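You operate a simulated robot arm through the tools that you are given. There is no shell and no other tool. Be economical: measure what you need, move in short steps, check, and stop when the job is done.

Carry out the task below with a simulated two-armed robot. There is one attempt and no reset: what you move stays moved.

Task
Unpin the comb holder that the slate names and run the gauge's slide back to its stop.
Fine: slacken each wing nut first and leave it slack; hold each one still with your other hand as you work.

It is judged by the outcome, as a careful person would: the job done as asked, and still so three seconds after it is handed in. It fails if anything else is knocked over, pushed out of place, dropped, spilled or broken.

Robot
Two 7-joint arms with two-finger parallel grippers on one trunk, on a base that drives. Base frame: it is fixed to the floor where the robot stands at the start and does not move with it; the origin is under the middle of the robot, x ahead of it, y to its left, z up; the surface under the hand at the start is at about z = 0.8. Readings come in m, rad, newtons and seconds.
The left shoulder is at the start at [0.07, 0.163, 1.22], the right one opposite. With the tool pointing down near the work surface each hand reaches from about 0.36 to 0.88 m from the robot's upright axis, wherever it stands, measured 20 degrees to its own side. Places, roughly: black-handled tray [-1.5, 2.5, 0.75]; clasp lever of the blue mould [0.9, -0.2, 0.9]; clasp lever of the grey mould [0.8, 0.1, 0.9]; clay extruder plunger [0.8, -0.5, 0.8]; pin of the green comb holder [0.5, -0.1, 0.8]; pin of the red comb holder [0.5, 0.6, 0.8]; plaster slab with the red grip [-1.25, 2, 0.75]; plaster slab with the yellow grip [-1.25, 1.5, 0.75]; push rod of the blue mould [0.8, -0.2, 0.8]; push rod of the grey mould [0.8, 0.1, 0.8]; red slide of the gauge [0.5, 0.3, 0.8]; ribbed clay piece [-1.25, 2.25, 0.75]; white rod [-1.5, 2.25, 0.75]; wing nut of the gauge [0.5, 0.2, 0.8]; wing nut of the green comb holder [0.5, -0.1, 0.9]; wing nut of the red comb holder [0.5, 0.7, 0.9]. Payload 3.43 kg a hand.
The tool frame of a hand sits at the grasp point between the pads (the TCP): z along the fingers, y along the line on which they close. The tips reach 0.034 m beyond it. Largest opening 0.128 m; finger width 0.024, thickness 0.012; the body of the gripper, 0.048 by 0.13 m, starts 0.096 m behind the TCP.
Orientation is that of the tool frame in the base frame, as a unit quaternion [w, x, y, z]. With the fingers straight down and closing along the base's y, the tool's x points along the base's -x, its y along +y and its z along -z.

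Tools
- The arms move only by the tool jog_arm. It takes "left_motion", "right_motion" or both (then of equal length, played together; a hand with none holds still); each is a list of rows, each a list of 2 entries, a list of its own where there are three numbers: the shift along the tool's x, y, z in m, then the turn, a rotation vector about the tool's x, y, z in rad. In form: [[[dx, dy, dz], [ax, ay, az]], ...]. A call has 1 to 8 rows; each row shifts and turns the commanded pose from where the row before left it, along the tool's axes as they then stand. "left_claw" and "right_claw" are, for a hand that has rows, the opening, from 0 (shut) to 1 (fully open), set as the call begins (left out, the last holds). Each row takes 0.2 s and may step no farther than 0.05 m and 0.15 rad from the row before; otherwise, or with a gripper value out of range, the whole call is refused. Where a pose cannot be reached the arm comes as near as it can. A force on the tool above 40 N (or 10 N above the force at the start of the call, whichever is more), or a blocked arm, ends the call early, and 0.2 s more pass. The fingers move at their own pace (about 0.153 m/s each) and stop on an object; they squeeze with about 30 N. The grip force told is the motor's: it shows also when the fingers shut on nothing. Time passes only in rows, and 0.2 s behind the last, so rows that do not move let the fingers close. It gives the time, the measured TCP pose, the force on the tool (base axes), the opening and the grip force at its end, in the units of the frame above (readings bear some noise), with the torque about the TCP (base axes, N m) and any sound that the robot's microphone picked up.
- Cameras (640 x 400 px; columns grow to the right, rows downward): "scene" is now at [0.1307, 0.0171, 1.4524]; the picture's right is [0.31, -0.95, 0.00], its down [-0.61, -0.20, -0.77] and it looks along [0.73, 0.24, -0.64] (base axes); focal length 253 px, centre (320, 200). "left" rides on the left gripper at [0.076, 0.011, -0.16] in its tool frame; the picture's right is [-0.15, 0.99, 0.00], its down [-0.88, -0.13, -0.46] and it looks along [-0.45, -0.07, 0.89] (tool axes); focal length 234 px, centre (320, 200). "right" rides on the right gripper at [0.076, -0.011, -0.16] in its tool frame; the picture's right is [0.15, 0.99, 0.00], its down [-0.88, 0.13, -0.46] and it looks along [-0.45, 0.07, 0.89] (tool axes); focal length 234 px, centre (320, 200). There is no depth. A picture from a camera that has moved, and an enlarged one, comes with that camera's place and axes in the base frame and with its lens. The place of the scene camera against the robot may be out by one fixed shift of up to 0.018 m in any direction.
- camera(camera): a new picture of that camera. The clock stands still meanwhile.
- lift_body(by): slides the trunk up (or, below 0, down) by that many m; the arms and the scene camera ride with it, the base frame stays. It gives what a move gives, with no picture.
- drive_base(legs): drives the robot by 1 to 6 legs, each [ahead, left, turn to the left] in m, m and rad, along the robot's own axes; the way and the turn of a leg run together, so that a leg with both is an arc; at most 1.5 m and 3.142 rad a leg. The arms and the cameras ride along, it lands a little off, and it stops where it bumps. It gives what a move gives.
- head_to(pan, tilt): turns the head with the scene camera to pan (to the left, within 1.501 rad either way) and tilt (down, from -0.506 to 1.204), counted from straight ahead of the robot. It gives what a move gives.
- zoom(camera, box): a new picture of the part [left, top, right, bottom] of that camera's present view, enlarged. The clock stands still meanwhile.
- hand_in(): hands the job in; it is judged then, once.

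Go step by step. Nothing tells you exact positions but the pictures and the camera data: compare them with the known pose of the tool, close in by small moves and look again before you grip or let go. The budget is 120 turns and 88 pictures, counting those below and the enlarged ones. Unless the task says otherwise, let go and move clear before handing in, and close with one line.

The tools are called after ">>>" by a JSON object that holds its "api" and its "payload". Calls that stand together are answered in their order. jog_arm: Moves the arms, as the interface text tells. Its arguments: {"type":"object","properties":{"left_motion":{"type":"array","items":{"type":"array"}},"left_claw":{"type":"number"},"right_motion":{"type":"array","items":{"type":"array"}},"right_claw":{"type":"number"}},"required":[]} The other tools are called the same way: lift_body (by) slides the trunk up or down; drive_base (legs) drives the base; head_to (pan, tilt) turns the head that bears the scene camera; camera (camera) takes a picture; zoom (camera, box) takes an enlarged picture of a part of a camera's view; hand_in () hands the job in.

At the start:

```text
clock: 0.0
left_ee_pos: [0.5071, 0.5026, 1.1398]
left_ee_rot: [0.0, -0.001, 1.0, 0.0]
left_contact_force: [0.9, -0.2, 0.2]
left_ft_torque: [0.02, -0.01, 0.0]
left_finger_gap: 0.1281
left_grasp_force: 0.1
right_ee_pos: [0.5928, 0.0954, 1.1808]
right_ee_rot: [-0.001, 0.0, 1.0, -0.001]
right_contact_force: [0.5, -0.4, 0.7]
right_ft_torque: [-0.01, 0.01, -0.04]
right_finger_gap: 0.1282
right_grasp_force: 0.0
trunk travel left (down, up): [-0.7, 0.24]
robot x, y, heading: [0.0006, 0.004, 0.0]
head pan, tilt: [0.312, 0.696]
```

scene: 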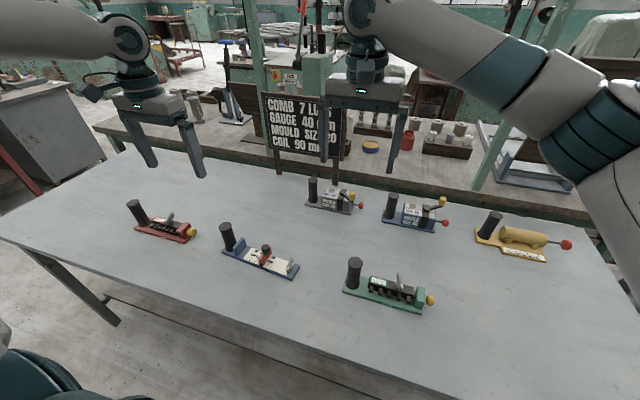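
right: 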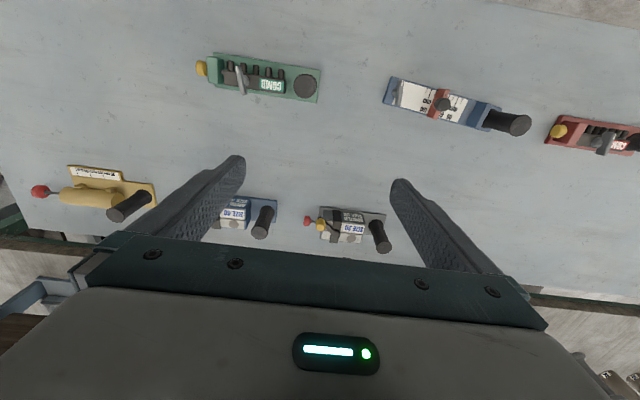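
left: 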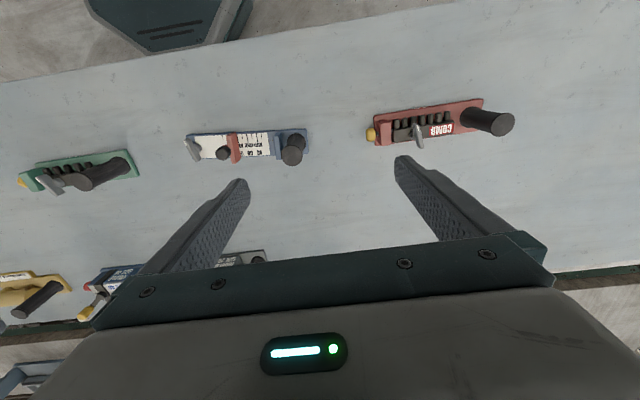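

The slate stands behind the table with "COMB 7 L..." on it, and I need to read it in full. I'll zoom in on the slate, both comb holders and the gauge.

>>> {"api": "zoom", "payload": {"camera": "scene", "box": [250, 80, 360, 170]}}

>>> {"api": "zoom", "payload": {"camera": "scene", "box": [110, 190, 310, 290]}}

>>> {"api": "zoom", "payload": {"camera": "scene", "box": [330, 240, 450, 320]}}

>>> {"api": "zoom", "payload": {"camera": "left", "box": [350, 80, 530, 170]}}

>>> {"api": "zoom", "payload": {"camera": "right", "box": [180, 30, 340, 120]}}

```text
4.44 times, centred on (305, 125) of scene
camera zoom: at [0.1307, 0.0171, 1.4524], right [0.31, -0.95, 0.0], down [-0.61, -0.2, -0.77], along [0.73, 0.24, -0.64], focal length 1125 px, centre (387, 533)
```

zoom: 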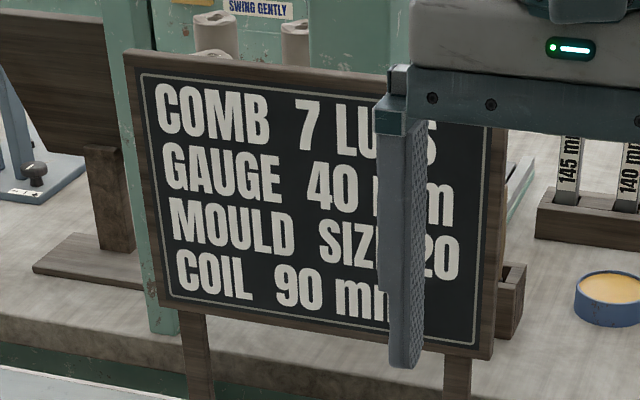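

```text
3.20 times, centred on (210, 240) of scene
camera zoom: at [0.1307, 0.0171, 1.4524], right [0.31, -0.95, 0.0], down [-0.61, -0.2, -0.77], along [0.73, 0.24, -0.64], focal length 810 px, centre (672, 72)
```

zoom: 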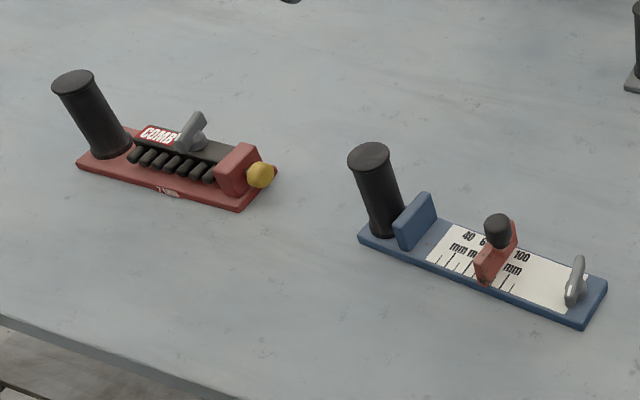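

```text
5.00 times, centred on (390, 280) of scene
camera zoom: at [0.1307, 0.0171, 1.4524], right [0.31, -0.95, 0.0], down [-0.61, -0.2, -0.77], along [0.73, 0.24, -0.64], focal length 1265 px, centre (-30, -200)
```

zoom: 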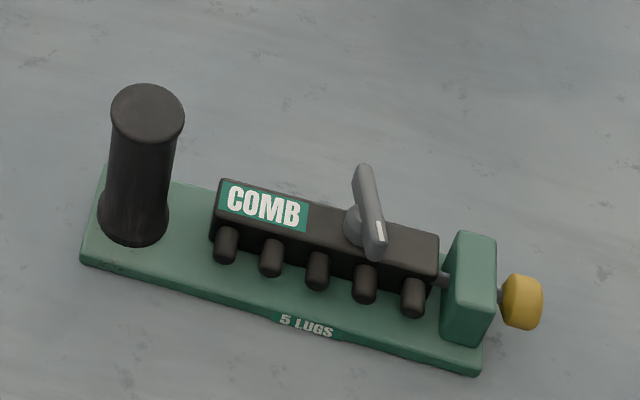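

```text
3.56 times, centred on (440, 125) of left
camera zoom: at [0.4312, 0.5132, 1.3005], right [0.15, 0.99, 0.0], down [0.88, -0.13, 0.46], along [0.45, -0.07, -0.89], focal length 833 px, centre (-107, 467)
```

zoom: 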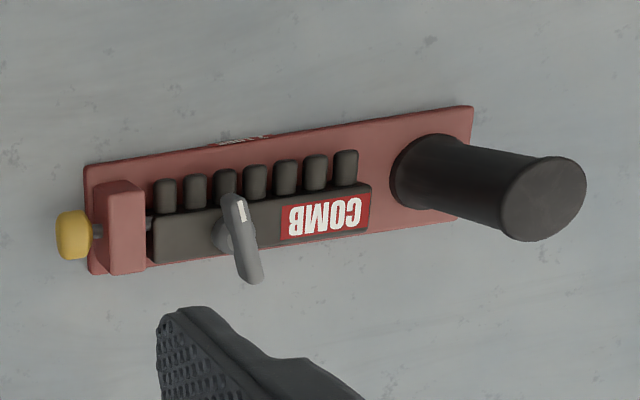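

```text
4.00 times, centred on (260, 75) of right
camera zoom: at [0.5198, 0.0842, 1.3405], right [-0.15, 0.99, 0.0], down [0.88, 0.13, 0.46], along [0.45, 0.07, -0.89], focal length 937 px, centre (560, 700)
```

zoom: 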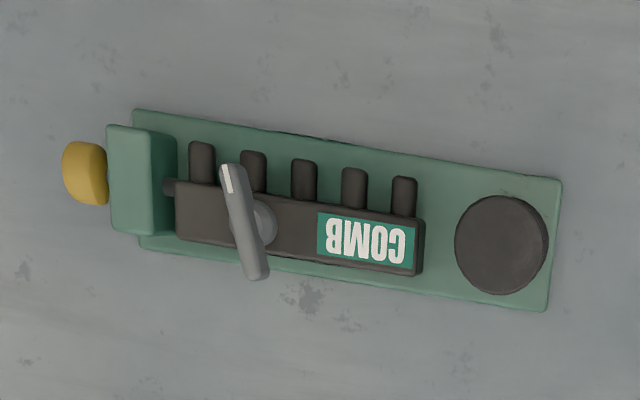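

The slate says 7 lugs, which is the red holder. Its post is near [0.54, 0.80], its nut near [0.54, 0.68] and its pin knob near [0.54, 0.60]. The gauge post is near [0.52, 0.45], so I'll start with the gauge by sliding the base left and then looking closer.

>>> {"api": "drive_base", "payload": {"legs": [[0, 0.28, 0]]}}

>>> {"api": "camera", "payload": {"camera": "right"}}

>>> {"api": "camera", "payload": {"camera": "scene"}}

```text
clock: 1.9
left_ee_pos: [0.5095, 0.7752, 1.1401]
left_ee_rot: [0.0, 0.001, 1.0, 0.001]
left_contact_force: [0.4, -0.5, 0.2]
left_ft_torque: [0.06, 0.01, -0.01]
left_finger_gap: 0.1282
left_grasp_force: 0.0
right_ee_pos: [0.5948, 0.3692, 1.1799]
right_ee_rot: [0.0, 0.001, 1.0, 0.0]
right_contact_force: [-0.6, 0.1, -0.6]
right_ft_torque: [0.02, 0.02, 0.0]
right_finger_gap: 0.1283
right_grasp_force: 0.1
trunk travel left (down, up): [-0.7, 0.24]
robot x, y, heading: [-0.0014, 0.2757, -0.005]
head pan, tilt: [0.312, 0.696]
```

```text
79 pictures are left
camera right: at [0.5206, 0.3573, 1.3407], right [-0.14, 0.99, 0.0], down [0.88, 0.13, 0.46], along [0.45, 0.07, -0.89], focal length 234 px, centre (320, 200)
```

right: 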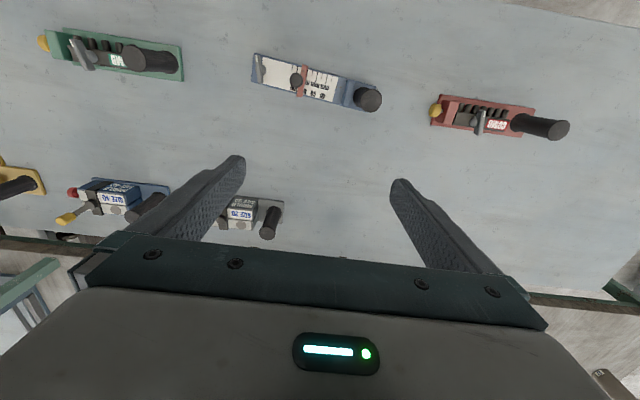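

```text
78 pictures are left
camera scene: at [0.1312, 0.2914, 1.4524], right [0.3, -0.95, 0.0], down [-0.61, -0.19, -0.77], along [0.73, 0.23, -0.64], focal length 253 px, centre (320, 200)
```

scene: 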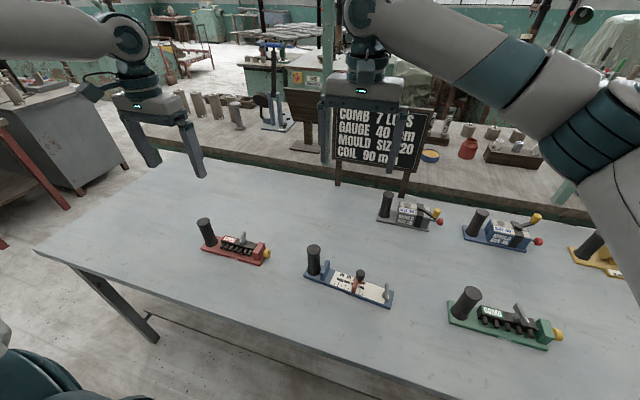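

The base now stands at y = 0.276 and the gauge is in front of the robot. I'll zoom on it from both cameras to measure it.

>>> {"api": "zoom", "payload": {"camera": "right", "box": [240, 40, 400, 130]}}

>>> {"api": "zoom", "payload": {"camera": "scene", "box": [290, 230, 410, 310]}}

```text
4.00 times, centred on (320, 85) of right
camera zoom: at [0.5206, 0.3573, 1.3407], right [-0.14, 0.99, 0.0], down [0.88, 0.13, 0.46], along [0.45, 0.07, -0.89], focal length 937 px, centre (320, 660)
```

zoom: 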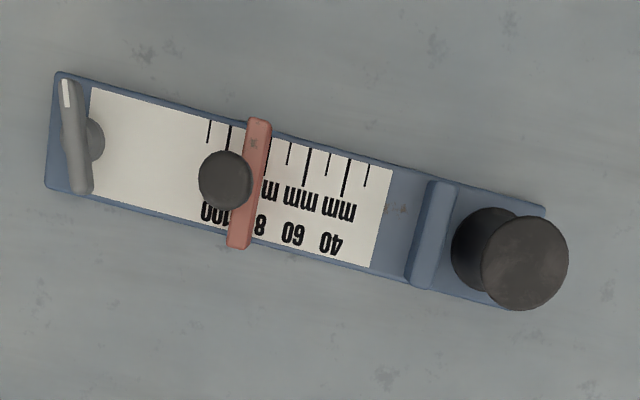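

```text
5.00 times, centred on (350, 270) of scene
camera zoom: at [0.1312, 0.2914, 1.4524], right [0.3, -0.95, 0.0], down [-0.61, -0.19, -0.77], along [0.73, 0.23, -0.64], focal length 1265 px, centre (170, -150)
```

zoom: 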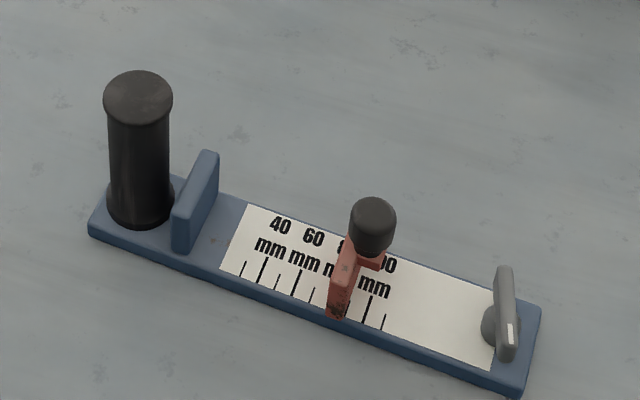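

Measured from the right camera, the gauge nut is near [0.52, 0.243] with its blade yawed about 0.2 rad, the slide knob is near y = 0.31, and the post is near [0.535, 0.45]. I'll move the right hand over the nut and the left hand towards the post, both staying high.

>>> {"api": "jog_arm", "payload": {"left_motion": [[[-0.003, -0.04, 0.005], [0, 0, 0]], [[-0.003, -0.04, 0.005], [0, 0, 0]], [[-0.003, -0.04, 0.005], [0, 0, 0]], [[-0.003, -0.04, 0.005], [0, 0, 0]], [[-0.003, -0.04, 0.005], [0, 0, 0]], [[-0.003, -0.04, 0.005], [0, 0, 0]], [[-0.003, -0.03, 0.005], [0, 0, 0]], [[-0.003, -0.03, 0.005], [0, 0, 0]]], "right_motion": [[[0.009, -0.03, 0.01], [0, 0, 0]], [[0.009, -0.03, 0.01], [0, 0, 0]], [[0.009, -0.03, 0.01], [0, 0, 0]], [[0.009, -0.03, 0.01], [0, 0, 0]], [[0.009, -0.01, 0.01], [0, 0, 0]], [[0.009, 0, 0.01], [0, 0, 0]], [[0.009, 0, 0.01], [0, 0, 0]], [[0.009, 0, 0.01], [0, 0, 0]]], "right_claw": 0.5}}

>>> {"api": "jog_arm", "payload": {"left_motion": [[[0, 0, 0], [0, 0, 0.15]], [[0, 0, 0], [0, 0, 0.15]], [[0, 0, 0], [0, 0, 0.15]], [[0, 0, 0], [0, 0, 0.15]], [[0, 0, 0], [0, 0, 0.15]], [[0, 0, 0], [0, 0, 0.15]], [[0, 0, 0], [0, 0, 0.15]], [[0, 0, 0], [0, 0, 0.15]]]}}

>>> {"api": "jog_arm", "payload": {"left_motion": [[[0, 0, 0], [0, 0, 0.15]], [[0, 0, 0], [0, 0, 0.12]], [[0, 0, 0], [0, 0.15, 0]], [[0, 0, 0], [0, 0.15, 0]]]}}

>>> {"api": "camera", "payload": {"camera": "left"}}

>>> {"api": "camera", "payload": {"camera": "right"}}

```text
clock: 3.7
left_ee_pos: [0.5326, 0.4722, 1.0985]
left_ee_rot: [-0.002, 0.0, 1.0, 0.001]
left_contact_force: [0.2, 0.7, -0.2]
left_ft_torque: [0.03, 0.03, -0.04]
left_finger_gap: 0.1279
left_grasp_force: 0.1
right_ee_pos: [0.5224, 0.2397, 1.1]
right_ee_rot: [0.0, 0.002, 1.0, 0.0]
right_contact_force: [0.6, 1.0, 0.3]
right_ft_torque: [0.0, 0.06, 0.02]
right_finger_gap: 0.0642
right_grasp_force: 0.1
trunk travel left (down, up): [-0.7, 0.24]
robot x, y, heading: [0.0001, 0.276, -0.008]
head pan, tilt: [0.312, 0.696]
```

```text
clock: 5.5
left_ee_pos: [0.5309, 0.4769, 1.1003]
left_ee_rot: [-0.001, 0.566, 0.824, -0.001]
left_contact_force: [0.9, 0.1, 0.6]
left_ft_torque: [-0.02, -0.03, -0.03]
left_finger_gap: 0.128
left_grasp_force: 0.1
right_ee_pos: [0.5224, 0.2385, 1.1008]
right_ee_rot: [0.0, 0.002, 1.0, 0.0]
right_contact_force: [1.1, -0.1, -0.1]
right_ft_torque: [-0.02, -0.01, -0.03]
right_finger_gap: 0.0639
right_grasp_force: 0.0
trunk travel left (down, up): [-0.7, 0.24]
robot x, y, heading: [0.0005, 0.278, -0.012]
head pan, tilt: [0.312, 0.696]
```

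```text
clock: 6.5
left_ee_pos: [0.5332, 0.4782, 1.0989]
left_ee_rot: [-0.11, 0.663, 0.734, 0.099]
left_contact_force: [0.6, 0.8, 0.1]
left_ft_torque: [-0.03, 0.04, 0.01]
left_finger_gap: 0.1283
left_grasp_force: 0.2
right_ee_pos: [0.5245, 0.2397, 1.0995]
right_ee_rot: [-0.001, 0.002, 1.0, 0.001]
right_contact_force: [1.0, 0.7, 0.2]
right_ft_torque: [0.0, 0.03, 0.02]
right_finger_gap: 0.0641
right_grasp_force: 0.0
trunk travel left (down, up): [-0.7, 0.24]
robot x, y, heading: [0.0025, 0.2792, -0.001]
head pan, tilt: [0.312, 0.696]
```

```text
75 pictures are left
camera left: at [0.543, 0.5042, 1.2743], right [1.0, -0.04, -0.04], down [-0.03, -0.98, 0.18], along [-0.05, -0.18, -0.98], focal length 234 px, centre (320, 200)
```

left: 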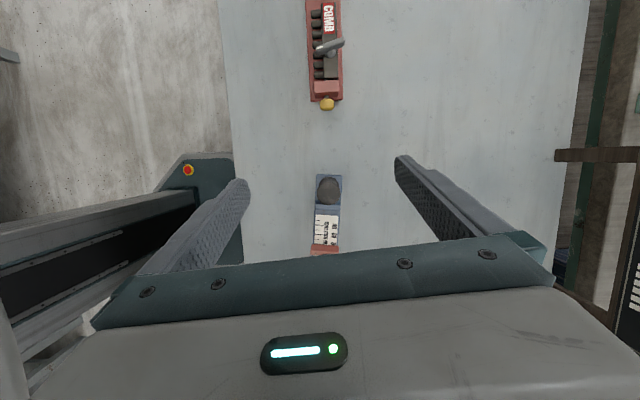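

```text
74 pictures are left
camera right: at [0.4508, 0.228, 1.2602], right [-0.14, 0.99, 0.0], down [0.88, 0.13, 0.45], along [0.45, 0.06, -0.89], focal length 234 px, centre (320, 200)
```

right: 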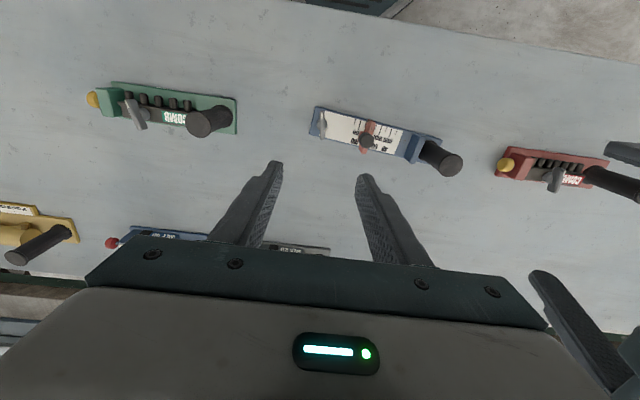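

The tilt I gave the left hand leans its body the wrong way, towards the right hand, so I'll reverse it. The post is at about [0.539, 0.452], with its top near z = 0.90.

>>> {"api": "jog_arm", "payload": {"left_motion": [[[0, 0, 0], [0, -0.15, 0]], [[0, 0, 0], [0, -0.15, 0]], [[0, 0, 0], [0, -0.15, 0]], [[0, 0, 0], [0, -0.15, 0]], [[0.022, 0.003, 0.008], [0, 0, 0]], [[0.022, 0.003, 0.008], [0, 0, 0]], [[0, 0, 0.04], [0, 0, 0]], [[0, 0, 0.04], [0, 0, 0]]], "left_claw": 0.7}}

>>> {"api": "camera", "payload": {"camera": "left"}}

```text
clock: 8.3
left_ee_pos: [0.5362, 0.4905, 0.9934]
left_ee_rot: [0.11, 0.663, 0.734, -0.099]
left_contact_force: [0.3, -1.0, -0.4]
left_ft_torque: [0.0, 0.0, -0.02]
left_finger_gap: 0.0897
left_grasp_force: 0.1
right_ee_pos: [0.5229, 0.2384, 1.1004]
right_ee_rot: [-0.001, 0.002, 1.0, 0.0]
right_contact_force: [-0.8, -0.5, -0.1]
right_ft_torque: [0.02, 0.02, 0.0]
right_finger_gap: 0.064
right_grasp_force: 0.1
trunk travel left (down, up): [-0.7, 0.24]
robot x, y, heading: [0.0035, 0.2783, -0.007]
head pan, tilt: [0.312, 0.696]
```

```text
73 pictures are left
camera left: at [0.5365, 0.6113, 1.1261], right [1.0, -0.04, 0.04], down [-0.06, -0.72, 0.69], along [0.0, -0.7, -0.72], focal length 234 px, centre (320, 200)
```

left: 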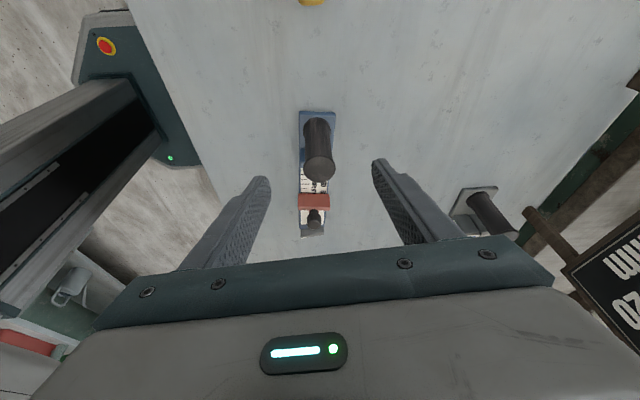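

The post is centred between the left fingers at about [0.539, 0.448]. I'll slide down over it along the tool axis and close.

>>> {"api": "jog_arm", "payload": {"left_motion": [[[0, 0.001, 0.039], [0, 0, 0]], [[0, 0.001, 0.039], [0, 0, 0]], [[-0.002, 0.001, 0.038], [0, 0, 0]], [[0, 0, 0], [0, 0, 0]]]}}

>>> {"api": "camera", "payload": {"camera": "left"}}

>>> {"api": "zoom", "payload": {"camera": "scene", "box": [260, 190, 420, 310]}}

```text
clock: 9.3
left_ee_pos: [0.5451, 0.455, 0.8841]
left_ee_rot: [0.112, 0.663, 0.733, -0.1]
left_contact_force: [-1.2, -0.4, 0.0]
left_ft_torque: [-0.02, -0.03, 0.01]
left_finger_gap: 0.0897
left_grasp_force: 0.0
right_ee_pos: [0.5223, 0.2395, 1.1003]
right_ee_rot: [0.0, 0.002, 1.0, 0.0]
right_contact_force: [-1.0, -0.3, 0.3]
right_ft_torque: [-0.02, -0.01, -0.02]
right_finger_gap: 0.064
right_grasp_force: 0.0
trunk travel left (down, up): [-0.7, 0.24]
robot x, y, heading: [0.0015, 0.2759, -0.004]
head pan, tilt: [0.312, 0.696]
```

```text
72 pictures are left
camera left: at [0.5447, 0.5749, 1.0155], right [1.0, -0.04, 0.04], down [-0.06, -0.72, 0.7], along [0.0, -0.7, -0.72], focal length 234 px, centre (320, 200)
```

left: 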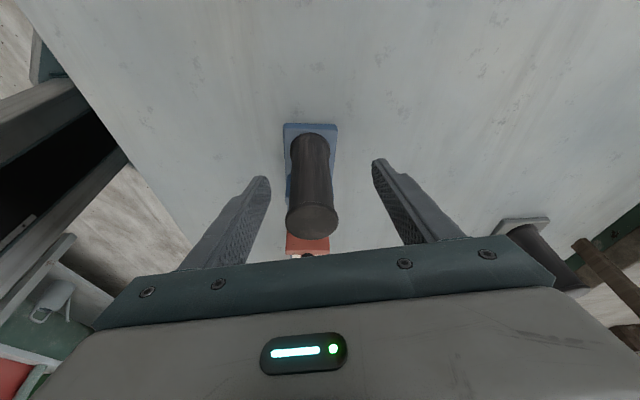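

```text
3.33 times, centred on (340, 250) of scene
camera zoom: at [0.1309, 0.2925, 1.4524], right [0.3, -0.95, 0.0], down [-0.61, -0.2, -0.77], along [0.73, 0.23, -0.64], focal length 844 px, centre (253, 33)
```

zoom: 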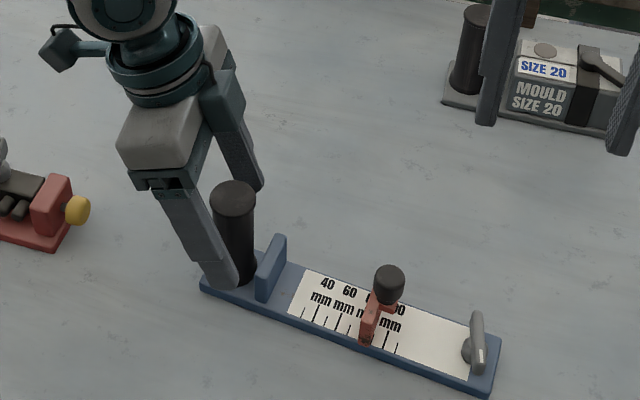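

The post sits about 6 mm towards the left finger, so I'll centre on it and then close.

>>> {"api": "jog_arm", "payload": {"left_motion": [[[0, -0.006, 0], [0, 0, 0]], [[0, 0, 0], [0, 0, 0]]]}}

>>> {"api": "jog_arm", "payload": {"left_motion": [[[0, 0, 0], [0, 0, 0]], [[0, 0, 0], [0, 0, 0]], [[0, 0, 0], [0, 0, 0]]], "left_claw": 0.0}}

>>> {"api": "camera", "payload": {"camera": "left"}}

>>> {"api": "zoom", "payload": {"camera": "right", "box": [290, 80, 450, 180]}}

```text
clock: 9.9
left_ee_pos: [0.5378, 0.4538, 0.883]
left_ee_rot: [0.111, 0.663, 0.733, -0.1]
left_contact_force: [-0.3, -0.6, -0.2]
left_ft_torque: [0.03, -0.02, -0.02]
left_finger_gap: 0.0895
left_grasp_force: 0.0
right_ee_pos: [0.5223, 0.2387, 1.1011]
right_ee_rot: [0.0, 0.002, 1.0, 0.0]
right_contact_force: [0.0, 0.7, 0.3]
right_ft_torque: [0.01, 0.0, 0.0]
right_finger_gap: 0.0638
right_grasp_force: 0.1
trunk travel left (down, up): [-0.7, 0.24]
robot x, y, heading: [0.0031, 0.2772, -0.005]
head pan, tilt: [0.312, 0.696]
```

```text
clock: 10.7
left_ee_pos: [0.5376, 0.4557, 0.884]
left_ee_rot: [0.111, 0.664, 0.733, -0.1]
left_contact_force: [-1.9, 1.0, 0.6]
left_ft_torque: [-0.15, 0.33, -0.14]
left_finger_gap: 0.0335
left_grasp_force: 30.1
right_ee_pos: [0.5207, 0.2392, 1.1005]
right_ee_rot: [0.0, 0.002, 1.0, 0.0]
right_contact_force: [-0.5, 0.5, -0.7]
right_ft_torque: [0.0, 0.01, 0.0]
right_finger_gap: 0.064
right_grasp_force: 0.0
trunk travel left (down, up): [-0.7, 0.24]
robot x, y, heading: [0.0013, 0.2794, -0.007]
head pan, tilt: [0.312, 0.696]
```

```text
70 pictures are left
camera left: at [0.5376, 0.5744, 1.0159], right [1.0, -0.04, 0.04], down [-0.06, -0.72, 0.69], along [0.0, -0.7, -0.72], focal length 234 px, centre (320, 200)
```

left: 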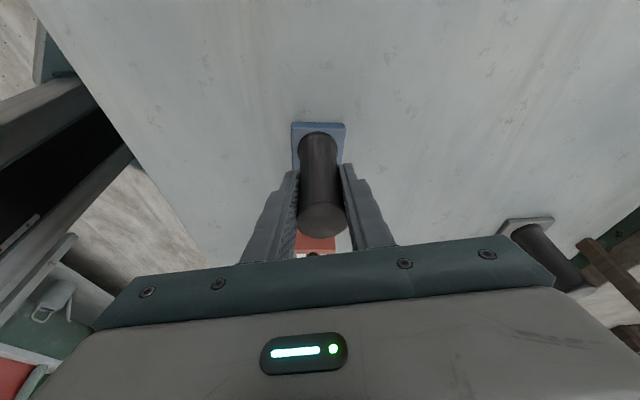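

```text
4.00 times, centred on (370, 130) of right
camera zoom: at [0.4481, 0.2276, 1.2611], right [-0.14, 0.99, 0.0], down [0.88, 0.13, 0.46], along [0.45, 0.06, -0.89], focal length 937 px, centre (120, 480)
```

zoom: 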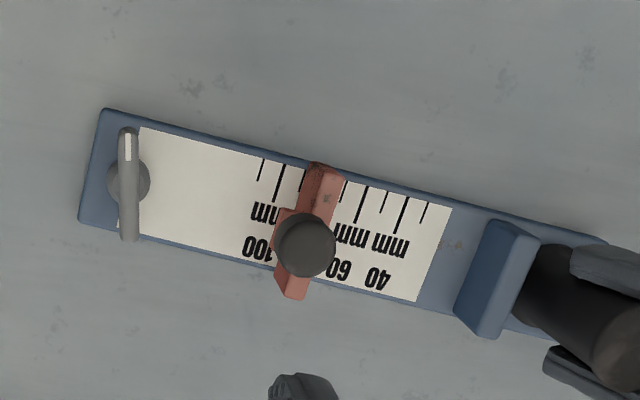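

The left hand holds the post firmly (gap 33 mm, 30 N). The nut is at about [0.518, 0.239] with its blade yawed 0.19 rad, so I'll align the right hand and come down partway.

>>> {"api": "jog_arm", "payload": {"right_motion": [[[0.003, 0, 0.04], [0, 0, -0.1]], [[0, 0, 0.04], [0, 0, -0.09]], [[0, 0, 0.04], [0, 0, 0]], [[0, 0, 0.04], [0, 0, 0]], [[0, 0, 0], [0, 0, 0]]], "right_claw": 0.35}}

>>> {"api": "camera", "payload": {"camera": "right"}}

>>> {"api": "zoom", "payload": {"camera": "scene", "box": [310, 210, 430, 310]}}

```text
clock: 11.9
left_ee_pos: [0.5374, 0.4547, 0.8848]
left_ee_rot: [0.111, 0.663, 0.733, -0.099]
left_contact_force: [-0.5, 1.4, 1.6]
left_ft_torque: [-0.21, 0.35, -0.18]
left_finger_gap: 0.0336
left_grasp_force: 29.9
right_ee_pos: [0.5163, 0.24, 0.9397]
right_ee_rot: [0.0, -0.093, 0.996, 0.001]
right_contact_force: [0.4, -0.8, -0.1]
right_ft_torque: [0.01, 0.04, 0.0]
right_finger_gap: 0.0448
right_grasp_force: 0.0
trunk travel left (down, up): [-0.7, 0.24]
robot x, y, heading: [0.0019, 0.2751, -0.004]
head pan, tilt: [0.312, 0.696]
```

```text
68 pictures are left
camera right: at [0.4464, 0.2144, 1.0996], right [-0.33, 0.94, 0.0], down [0.84, 0.29, 0.46], along [0.43, 0.15, -0.89], focal length 234 px, centre (320, 200)
```

right: 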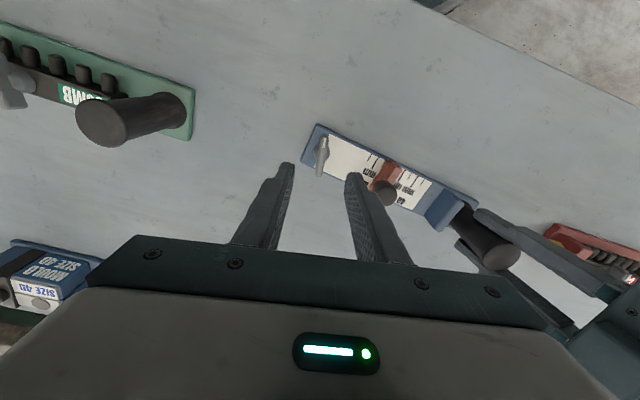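

```text
4.00 times, centred on (370, 260) of scene
camera zoom: at [0.1311, 0.2924, 1.4524], right [0.3, -0.95, 0.0], down [-0.61, -0.2, -0.77], along [0.73, 0.23, -0.64], focal length 1012 px, centre (120, -40)
```

zoom: 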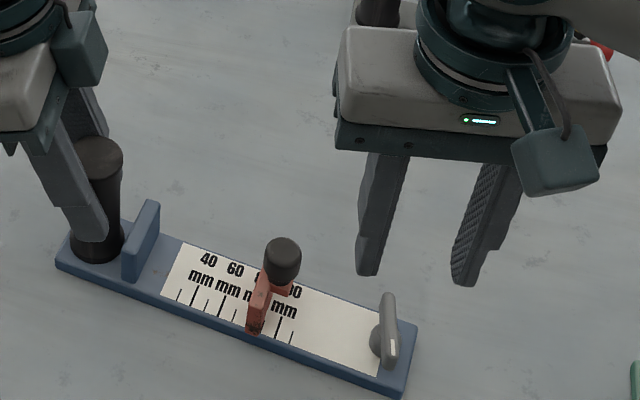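

The nut is just below the fingers, and I want its yaw and height more precisely before gripping. I'll zoom in on it.

>>> {"api": "zoom", "payload": {"camera": "right", "box": [280, 115, 400, 190]}}

```text
5.33 times, centred on (340, 152) of right
camera zoom: at [0.4464, 0.2144, 1.0996], right [-0.33, 0.94, 0.0], down [0.84, 0.29, 0.46], along [0.43, 0.15, -0.89], focal length 1249 px, centre (213, 453)
```

zoom: 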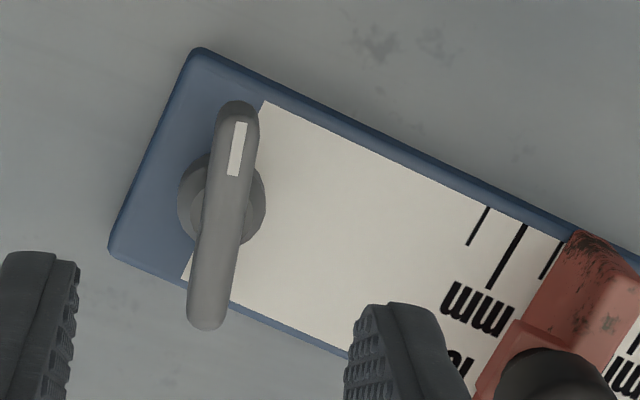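

The hand yaw already matches the blade and the nut centre is near [0.518, 0.242]. I'll go down to just above the plate and check the height.

>>> {"api": "jog_arm", "payload": {"right_motion": [[[-0.002, 0.001, 0.03], [0, 0, 0]], [[0, 0, 0.03], [0, 0, 0]], [[0, 0, 0.015], [0, 0, 0]], [[0, 0, 0], [0, 0, 0]]]}}

>>> {"api": "zoom", "payload": {"camera": "scene", "box": [330, 220, 450, 310]}}

>>> {"api": "zoom", "payload": {"camera": "right", "box": [220, 100, 420, 225]}}

```text
clock: 12.9
left_ee_pos: [0.5374, 0.4541, 0.8844]
left_ee_rot: [0.111, 0.664, 0.733, -0.1]
left_contact_force: [-1.2, 1.9, 1.8]
left_ft_torque: [-0.2, 0.43, -0.2]
left_finger_gap: 0.0332
left_grasp_force: 29.5
right_ee_pos: [0.5203, 0.2406, 0.8633]
right_ee_rot: [0.001, -0.093, 0.996, 0.0]
right_contact_force: [-0.4, 0.2, 0.5]
right_ft_torque: [0.0, -0.02, -0.03]
right_finger_gap: 0.0448
right_grasp_force: 0.2
trunk travel left (down, up): [-0.7, 0.24]
robot x, y, heading: [-0.0005, 0.2772, -0.001]
head pan, tilt: [0.312, 0.696]
```

```text
4.44 times, centred on (390, 265) of scene
camera zoom: at [0.131, 0.2923, 1.4524], right [0.3, -0.95, 0.0], down [-0.61, -0.2, -0.77], along [0.73, 0.23, -0.64], focal length 1125 px, centre (9, -89)
```

zoom: 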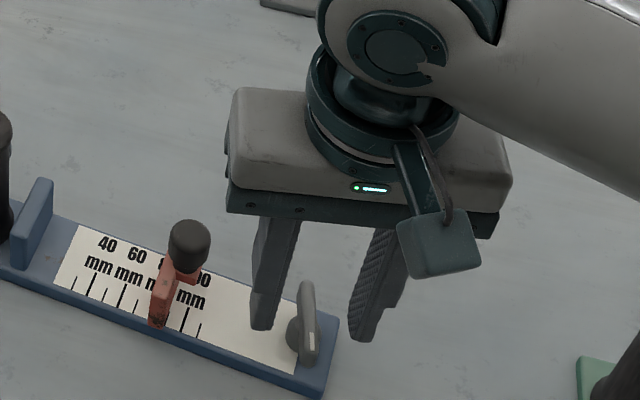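

```text
3.20 times, centred on (320, 162) of right
camera zoom: at [0.4496, 0.2157, 1.0243], right [-0.33, 0.95, 0.0], down [0.84, 0.29, 0.46], along [0.43, 0.15, -0.89], focal length 749 px, centre (320, 320)
```

zoom: 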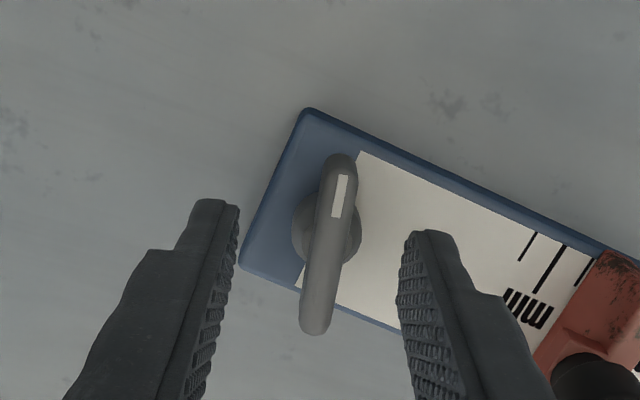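

The blade is between the fingers, with its top at about z = 0.848 and centred within 2 mm. I'll go 6 mm lower and close on it.

>>> {"api": "jog_arm", "payload": {"right_motion": [[[0, 0.002, 0.006], [0, 0, 0]], [[0, 0, 0], [0, 0, 0]]]}}

>>> {"api": "jog_arm", "payload": {"right_motion": [[[0, 0, 0], [0, 0, 0]], [[0, 0, 0], [0, 0, 0]], [[0, 0, 0], [0, 0, 0]]], "right_claw": 0.0}}

>>> {"api": "zoom", "payload": {"camera": "right", "box": [220, 100, 420, 225]}}

```text
clock: 13.5
left_ee_pos: [0.5389, 0.4559, 0.8852]
left_ee_rot: [0.112, 0.663, 0.734, -0.1]
left_contact_force: [-1.6, 0.8, 2.6]
left_ft_torque: [-0.17, 0.4, -0.2]
left_finger_gap: 0.0333
left_grasp_force: 30.2
right_ee_pos: [0.5206, 0.2417, 0.8586]
right_ee_rot: [0.0, -0.093, 0.996, 0.0]
right_contact_force: [-0.8, 0.2, 0.0]
right_ft_torque: [0.0, 0.01, -0.01]
right_finger_gap: 0.0451
right_grasp_force: 0.0
trunk travel left (down, up): [-0.7, 0.24]
robot x, y, heading: [-0.0011, 0.2742, -0.001]
head pan, tilt: [0.312, 0.696]
```

```text
clock: 14.3
left_ee_pos: [0.5378, 0.4538, 0.8846]
left_ee_rot: [0.11, 0.664, 0.733, -0.099]
left_contact_force: [0.5, 4.7, 3.4]
left_ft_torque: [-0.04, 0.64, -0.25]
left_finger_gap: 0.0334
left_grasp_force: 29.9
right_ee_pos: [0.5205, 0.2431, 0.8591]
right_ee_rot: [-0.001, -0.092, 0.996, -0.001]
right_contact_force: [0.3, -4.9, 1.7]
right_ft_torque: [-0.04, -0.41, 0.01]
right_finger_gap: 0.0084
right_grasp_force: 30.4
trunk travel left (down, up): [-0.7, 0.24]
robot x, y, heading: [-0.0008, 0.2737, -0.004]
head pan, tilt: [0.312, 0.696]
```

```text
3.20 times, centred on (320, 162) of right
camera zoom: at [0.4493, 0.2176, 1.0195], right [-0.33, 0.95, 0.0], down [0.84, 0.29, 0.46], along [0.43, 0.15, -0.89], focal length 749 px, centre (320, 320)
```

zoom: 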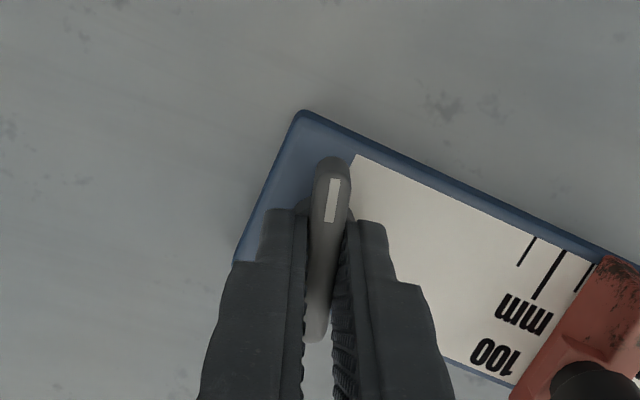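

The nut is gripped (8.4 mm). I'll turn it anticlockwise gently and watch the torque.

>>> {"api": "jog_arm", "payload": {"right_motion": [[[0, 0, 0], [0, 0, -0.1]], [[0, 0, 0], [0, 0, -0.1]], [[0, 0, 0], [0, 0, -0.1]], [[0, 0, 0], [0, 0, -0.1]], [[0, 0, 0], [0, 0, -0.1]]]}}

>>> {"api": "zoom", "payload": {"camera": "right", "box": [220, 100, 420, 225]}}

```text
clock: 15.5
left_ee_pos: [0.5389, 0.4547, 0.8845]
left_ee_rot: [0.111, 0.663, 0.733, -0.1]
left_contact_force: [1.4, 3.6, 1.0]
left_ft_torque: [0.01, 0.36, -0.11]
left_finger_gap: 0.0335
left_grasp_force: 29.8
right_ee_pos: [0.5196, 0.2436, 0.859]
right_ee_rot: [0.0, -0.337, 0.941, 0.0]
right_contact_force: [-0.8, -0.4, 1.3]
right_ft_torque: [0.08, -0.18, 0.03]
right_finger_gap: 0.0082
right_grasp_force: 30.0
trunk travel left (down, up): [-0.7, 0.24]
robot x, y, heading: [-0.0015, 0.2765, -0.006]
head pan, tilt: [0.312, 0.696]
```

```text
3.20 times, centred on (320, 162) of right
camera zoom: at [0.4706, 0.1863, 1.0195], right [-0.74, 0.67, 0.0], down [0.6, 0.66, 0.46], along [0.31, 0.34, -0.89], focal length 749 px, centre (320, 320)
```

zoom: 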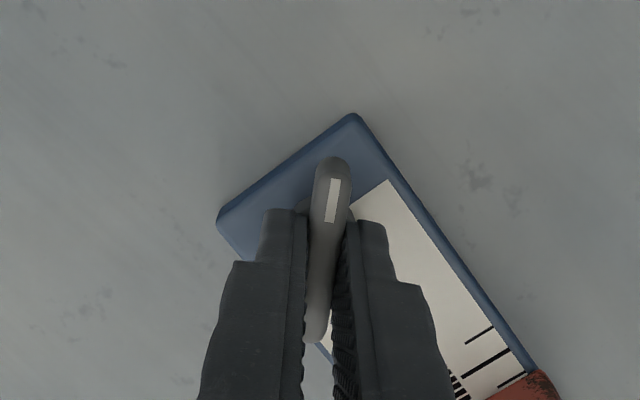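

It turns freely anticlockwise, so I'll carry on towards a wide slack angle.

>>> {"api": "jog_arm", "payload": {"right_motion": [[[0, 0, 0], [0, 0, -0.13]], [[0, 0, 0], [0, 0, -0.13]], [[0, 0, 0], [0, 0, -0.13]], [[0, 0, 0], [0, 0, -0.13]], [[0, 0, 0], [0, 0, -0.13]], [[0, 0, 0], [0, 0, -0.13]], [[0, 0, 0], [0, 0, -0.13]], [[0, 0, 0], [0, 0, -0.13]]]}}

>>> {"api": "zoom", "payload": {"camera": "scene", "box": [250, 160, 450, 310]}}

```text
clock: 17.3
left_ee_pos: [0.5377, 0.4541, 0.8843]
left_ee_rot: [0.111, 0.665, 0.732, -0.1]
left_contact_force: [-2.3, -10.0, -0.1]
left_ft_torque: [0.13, 0.34, -0.14]
left_finger_gap: 0.0334
left_grasp_force: 30.1
right_ee_pos: [0.5195, 0.2431, 0.8591]
right_ee_rot: [0.0, 0.761, -0.649, -0.001]
right_contact_force: [1.1, 9.1, 3.4]
right_ft_torque: [0.64, -0.09, -0.05]
right_finger_gap: 0.0085
right_grasp_force: 30.2
trunk travel left (down, up): [-0.7, 0.24]
robot x, y, heading: [0.0017, 0.276, -0.002]
head pan, tilt: [0.312, 0.696]
```

```text
2.67 times, centred on (350, 235) of scene
camera zoom: at [0.1311, 0.2919, 1.4525], right [0.3, -0.95, 0.0], down [-0.61, -0.2, -0.77], along [0.73, 0.23, -0.64], focal length 675 px, centre (240, 107)
```

zoom: 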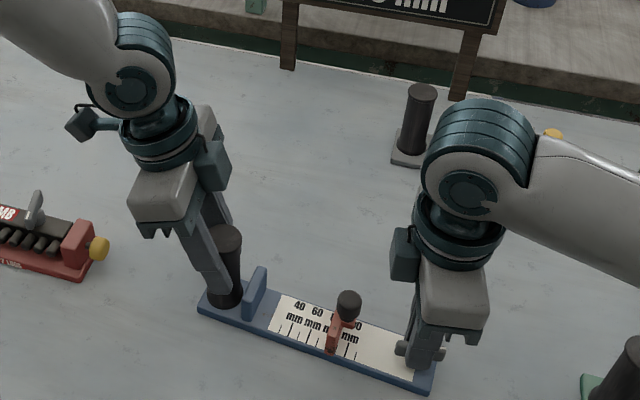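

The nut has turned about 88° with no stop reached. I'll go a bit further to be sure it is slack.

>>> {"api": "jog_arm", "payload": {"right_motion": [[[0, 0, 0], [0, 0, -0.12]], [[0, 0, 0], [0, 0, -0.12]], [[0, 0, 0], [0, 0, -0.12]], [[0, 0, 0], [0, 0, -0.12]], [[0, 0, 0], [0, 0, 0]]]}}

>>> {"api": "zoom", "payload": {"camera": "right", "box": [220, 100, 420, 225]}}

```text
clock: 18.5
left_ee_pos: [0.5377, 0.4541, 0.8844]
left_ee_rot: [0.11, 0.664, 0.733, -0.1]
left_contact_force: [-4.9, -7.0, 0.3]
left_ft_torque: [0.11, 0.52, -0.22]
left_finger_gap: 0.0331
left_grasp_force: 30.2
right_ee_pos: [0.5198, 0.2428, 0.86]
right_ee_rot: [0.001, 0.893, -0.45, 0.0]
right_contact_force: [4.2, 7.4, 0.7]
right_ft_torque: [-0.1, -0.34, -0.72]
right_finger_gap: 0.0105
right_grasp_force: 30.0
trunk travel left (down, up): [-0.7, 0.24]
robot x, y, heading: [0.0038, 0.2766, -0.006]
head pan, tilt: [0.312, 0.696]
```

```text
3.20 times, centred on (320, 162) of right
camera zoom: at [0.5769, 0.1884, 1.0197], right [-0.71, -0.71, 0.0], down [-0.63, 0.63, 0.46], along [-0.32, 0.32, -0.89], focal length 749 px, centre (320, 320)
```

zoom: 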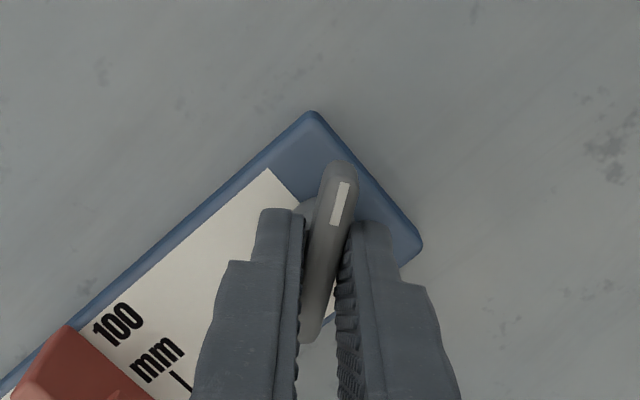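

The nut met its stop (torque 0.7 Nm and the grip slipped slightly), so it is fully slack. I'll ease off, open and rise.

>>> {"api": "jog_arm", "payload": {"right_motion": [[[0, 0, 0], [0, 0, 0.1]]]}}

>>> {"api": "jog_arm", "payload": {"right_motion": [[[0, 0, 0], [0, 0, 0]], [[0, 0, 0], [0, 0, 0]], [[0, 0, -0.02], [0, 0, 0]], [[0, 0, -0.04], [0, 0, 0]], [[0, 0, -0.04], [0, 0, 0]]], "right_claw": 0.35}}

>>> {"api": "camera", "payload": {"camera": "right"}}

```text
clock: 18.9
left_ee_pos: [0.537, 0.4542, 0.8839]
left_ee_rot: [0.11, 0.664, 0.733, -0.099]
left_contact_force: [-2.9, -6.9, -0.4]
left_ft_torque: [0.23, 0.51, -0.24]
left_finger_gap: 0.033
left_grasp_force: 30.3
right_ee_pos: [0.5211, 0.2428, 0.8595]
right_ee_rot: [0.0, 0.87, -0.494, 0.0]
right_contact_force: [2.6, 5.6, 2.6]
right_ft_torque: [-0.22, -0.29, -0.05]
right_finger_gap: 0.0085
right_grasp_force: 29.8
trunk travel left (down, up): [-0.7, 0.24]
robot x, y, heading: [0.0015, 0.2752, -0.003]
head pan, tilt: [0.312, 0.696]
```

```text
clock: 20.1
left_ee_pos: [0.5379, 0.4551, 0.8842]
left_ee_rot: [0.11, 0.664, 0.733, -0.1]
left_contact_force: [-1.9, 2.1, 2.5]
left_ft_torque: [-0.23, 0.34, -0.22]
left_finger_gap: 0.0333
left_grasp_force: 29.6
right_ee_pos: [0.52, 0.2446, 0.9603]
right_ee_rot: [0.001, 0.869, -0.494, 0.0]
right_contact_force: [-0.7, -0.5, 0.4]
right_ft_torque: [0.0, 0.01, 0.01]
right_finger_gap: 0.0448
right_grasp_force: 0.0
trunk travel left (down, up): [-0.7, 0.24]
robot x, y, heading: [0.0015, 0.2748, -0.002]
head pan, tilt: [0.312, 0.696]
```

```text
59 pictures are left
camera right: at [0.5696, 0.1846, 1.1213], right [-0.78, -0.63, 0.0], down [-0.56, 0.69, 0.46], along [-0.29, 0.35, -0.89], focal length 234 px, centre (320, 200)
```

right: 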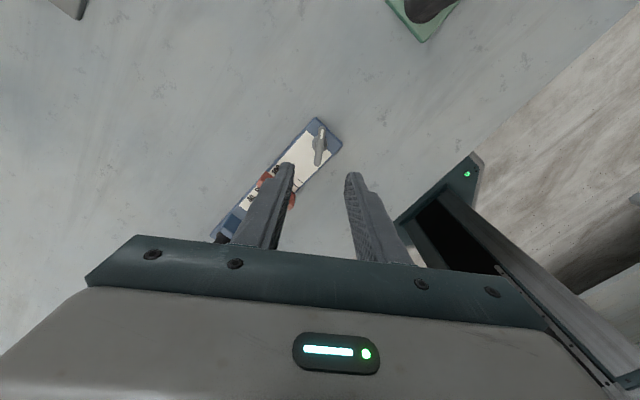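

Next is the slide. Its knob is near [0.525, 0.314] with its top at about z = 0.88, so I'll turn the right hand to close across the slide's travel and move over it.

>>> {"api": "jog_arm", "payload": {"right_motion": [[[0, 0, 0], [0, 0, 0.13]], [[0, 0, 0], [0, 0, 0.13]], [[0, 0, 0], [0, 0, 0.13]], [[0, 0, 0], [0, 0, 0.13]], [[0, 0, 0], [0, 0, 0.12]], [[-0.035, 0.001, 0], [0, 0, 0]], [[-0.034, 0.001, 0], [0, 0, 0]], [[0, 0, 0], [0, 0, 0]]]}}

>>> {"api": "camera", "payload": {"camera": "right"}}

>>> {"api": "zoom", "payload": {"camera": "scene", "box": [270, 180, 430, 300]}}

```text
clock: 21.9
left_ee_pos: [0.5373, 0.454, 0.8843]
left_ee_rot: [0.11, 0.664, 0.733, -0.099]
left_contact_force: [2.0, -0.1, 0.0]
left_ft_torque: [0.34, -0.09, 0.05]
left_finger_gap: 0.0334
left_grasp_force: 30.0
right_ee_pos: [0.5263, 0.3105, 0.9582]
right_ee_rot: [0.0, -0.669, 0.743, 0.0]
right_contact_force: [-1.6, -0.2, -0.1]
right_ft_torque: [-0.02, -0.01, 0.06]
right_finger_gap: 0.0448
right_grasp_force: 0.0
trunk travel left (down, up): [-0.7, 0.24]
robot x, y, heading: [0.001, 0.2745, -0.006]
head pan, tilt: [0.312, 0.696]
```

```text
58 pictures are left
camera right: at [0.53, 0.2352, 1.1197], right [-1.0, -0.04, 0.0], down [-0.04, 0.89, 0.46], along [-0.02, 0.46, -0.89], focal length 234 px, centre (320, 200)
```

right: 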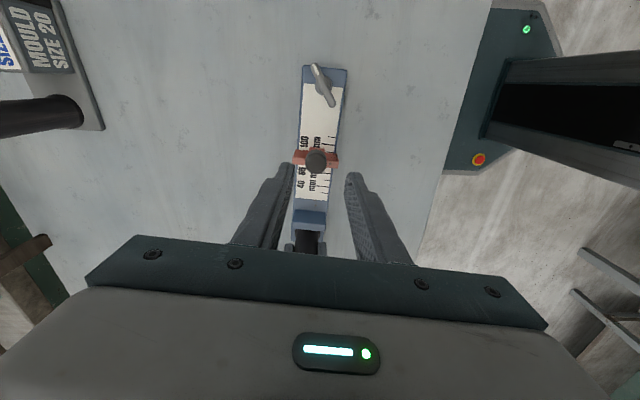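

```text
3.33 times, centred on (350, 240) of scene
camera zoom: at [0.1313, 0.2919, 1.4524], right [0.3, -0.95, 0.0], down [-0.61, -0.2, -0.77], along [0.73, 0.23, -0.64], focal length 844 px, centre (220, 67)
```

zoom: 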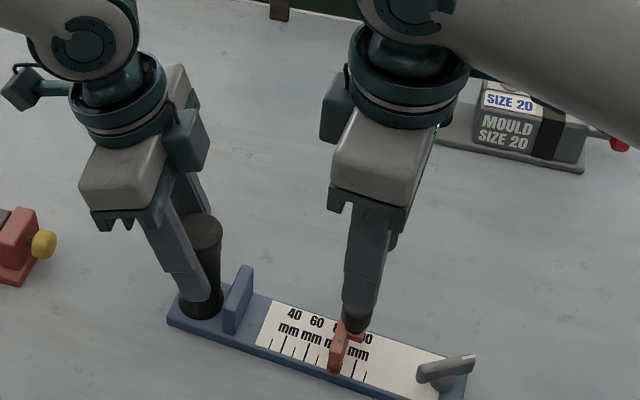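

The knob is right below the hand, about 3 mm off, so I'll correct and descend to grip it.

>>> {"api": "jog_arm", "payload": {"right_motion": [[[-0.003, -0.003, 0.03], [0, 0, 0]], [[0, 0, 0.03], [0, 0, 0]], [[0, 0, 0.012], [0, 0, 0]], [[0, 0, 0], [0, 0, 0]]]}}

>>> {"api": "zoom", "payload": {"camera": "right", "box": [220, 100, 420, 225]}}

>>> {"api": "zoom", "payload": {"camera": "scene", "box": [310, 210, 430, 300]}}

```text
clock: 22.9
left_ee_pos: [0.5376, 0.4548, 0.8848]
left_ee_rot: [0.111, 0.663, 0.733, -0.1]
left_contact_force: [-0.1, -0.5, 0.7]
left_ft_torque: [0.15, -0.04, 0.06]
left_finger_gap: 0.0335
left_grasp_force: 29.8
right_ee_pos: [0.529, 0.3127, 0.8879]
right_ee_rot: [-0.001, -0.669, 0.743, -0.001]
right_contact_force: [0.2, 0.1, -0.4]
right_ft_torque: [-0.02, 0.0, -0.03]
right_finger_gap: 0.0447
right_grasp_force: 0.0
trunk travel left (down, up): [-0.7, 0.24]
robot x, y, heading: [0.0014, 0.2788, -0.002]
head pan, tilt: [0.312, 0.696]
```

```text
3.20 times, centred on (320, 162) of right
camera zoom: at [0.5341, 0.2363, 1.0478], right [-1.0, -0.04, 0.0], down [-0.04, 0.89, 0.46], along [-0.02, 0.46, -0.89], focal length 749 px, centre (320, 320)
```

zoom: 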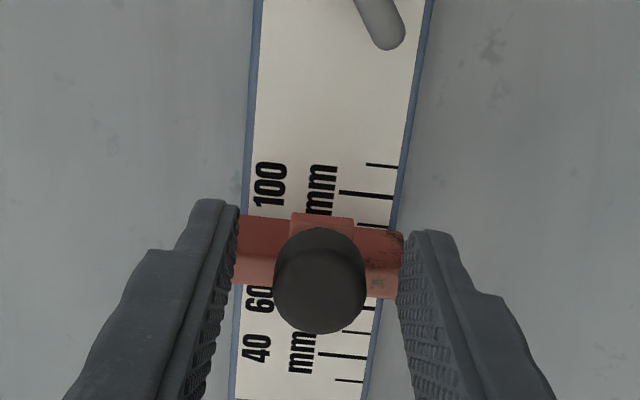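

```text
4.44 times, centred on (370, 255) of scene
camera zoom: at [0.1311, 0.2924, 1.4524], right [0.3, -0.95, 0.0], down [-0.61, -0.2, -0.77], along [0.73, 0.23, -0.64], focal length 1125 px, centre (98, -44)
```

zoom: 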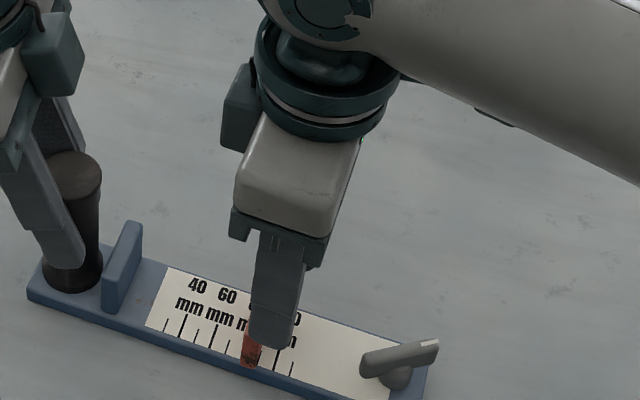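

The knob is centred between the fingers, so I'll close on it.

>>> {"api": "jog_arm", "payload": {"right_motion": [[[0, 0, 0.003], [0, 0, 0]], [[0, 0, 0], [0, 0, 0]], [[0, 0, 0], [0, 0, 0]]], "right_claw": 0.0}}

>>> {"api": "jog_arm", "payload": {"right_motion": [[[-0.01, 0, 0], [0, 0, 0]], [[-0.01, 0, 0], [0, 0, 0]], [[-0.01, 0, 0], [0, 0, 0]], [[0, 0, 0], [0, 0, 0]]]}}

>>> {"api": "zoom", "payload": {"camera": "right", "box": [220, 100, 420, 225]}}

>>> {"api": "zoom", "payload": {"camera": "scene", "box": [310, 210, 430, 300]}}

```text
clock: 23.7
left_ee_pos: [0.5375, 0.455, 0.8849]
left_ee_rot: [0.11, 0.663, 0.734, -0.1]
left_contact_force: [-0.6, 0.7, -4.9]
left_ft_torque: [-0.19, 0.41, -0.09]
left_finger_gap: 0.0334
left_grasp_force: 29.8
right_ee_pos: [0.5292, 0.3147, 0.8866]
right_ee_rot: [0.001, -0.669, 0.743, 0.0]
right_contact_force: [-1.5, 0.1, 24.6]
right_ft_torque: [0.13, 0.07, -0.04]
right_finger_gap: 0.0238
right_grasp_force: 30.0
trunk travel left (down, up): [-0.7, 0.24]
robot x, y, heading: [0.001, 0.272, -0.004]
head pan, tilt: [0.312, 0.696]
```

```text
clock: 24.7
left_ee_pos: [0.5364, 0.4545, 0.8844]
left_ee_rot: [0.11, 0.664, 0.733, -0.099]
left_contact_force: [0.6, 2.8, -5.9]
left_ft_torque: [0.59, 0.68, -0.22]
left_finger_gap: 0.0332
left_grasp_force: 30.4
right_ee_pos: [0.5304, 0.3438, 0.8841]
right_ee_rot: [-0.001, -0.669, 0.743, 0.0]
right_contact_force: [-6.0, -0.6, 17.1]
right_ft_torque: [-0.21, 0.02, -0.04]
right_finger_gap: 0.0232
right_grasp_force: 29.8
trunk travel left (down, up): [-0.7, 0.24]
robot x, y, heading: [-0.002, 0.2755, -0.002]
head pan, tilt: [0.312, 0.696]
```

```text
3.20 times, centred on (320, 162) of right
camera zoom: at [0.5357, 0.2675, 1.0449], right [-1.0, -0.04, 0.0], down [-0.04, 0.89, 0.46], along [-0.02, 0.46, -0.89], focal length 749 px, centre (320, 320)
```

zoom: 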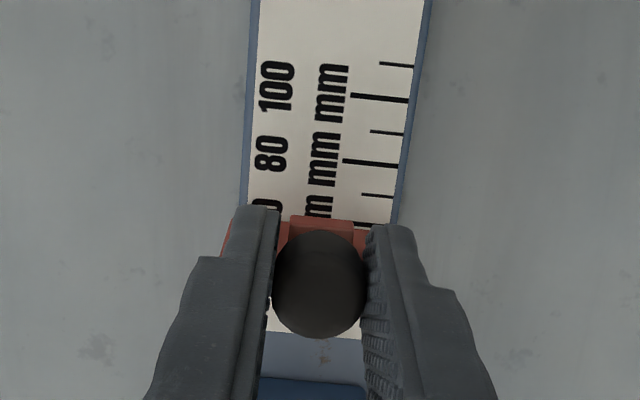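

```text
4.44 times, centred on (370, 255) of scene
camera zoom: at [0.1299, 0.2926, 1.4524], right [0.3, -0.95, 0.0], down [-0.61, -0.2, -0.77], along [0.73, 0.23, -0.64], focal length 1125 px, centre (98, -44)
```

zoom: 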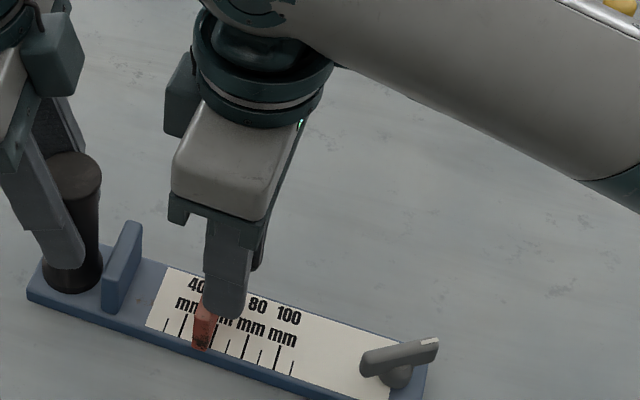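

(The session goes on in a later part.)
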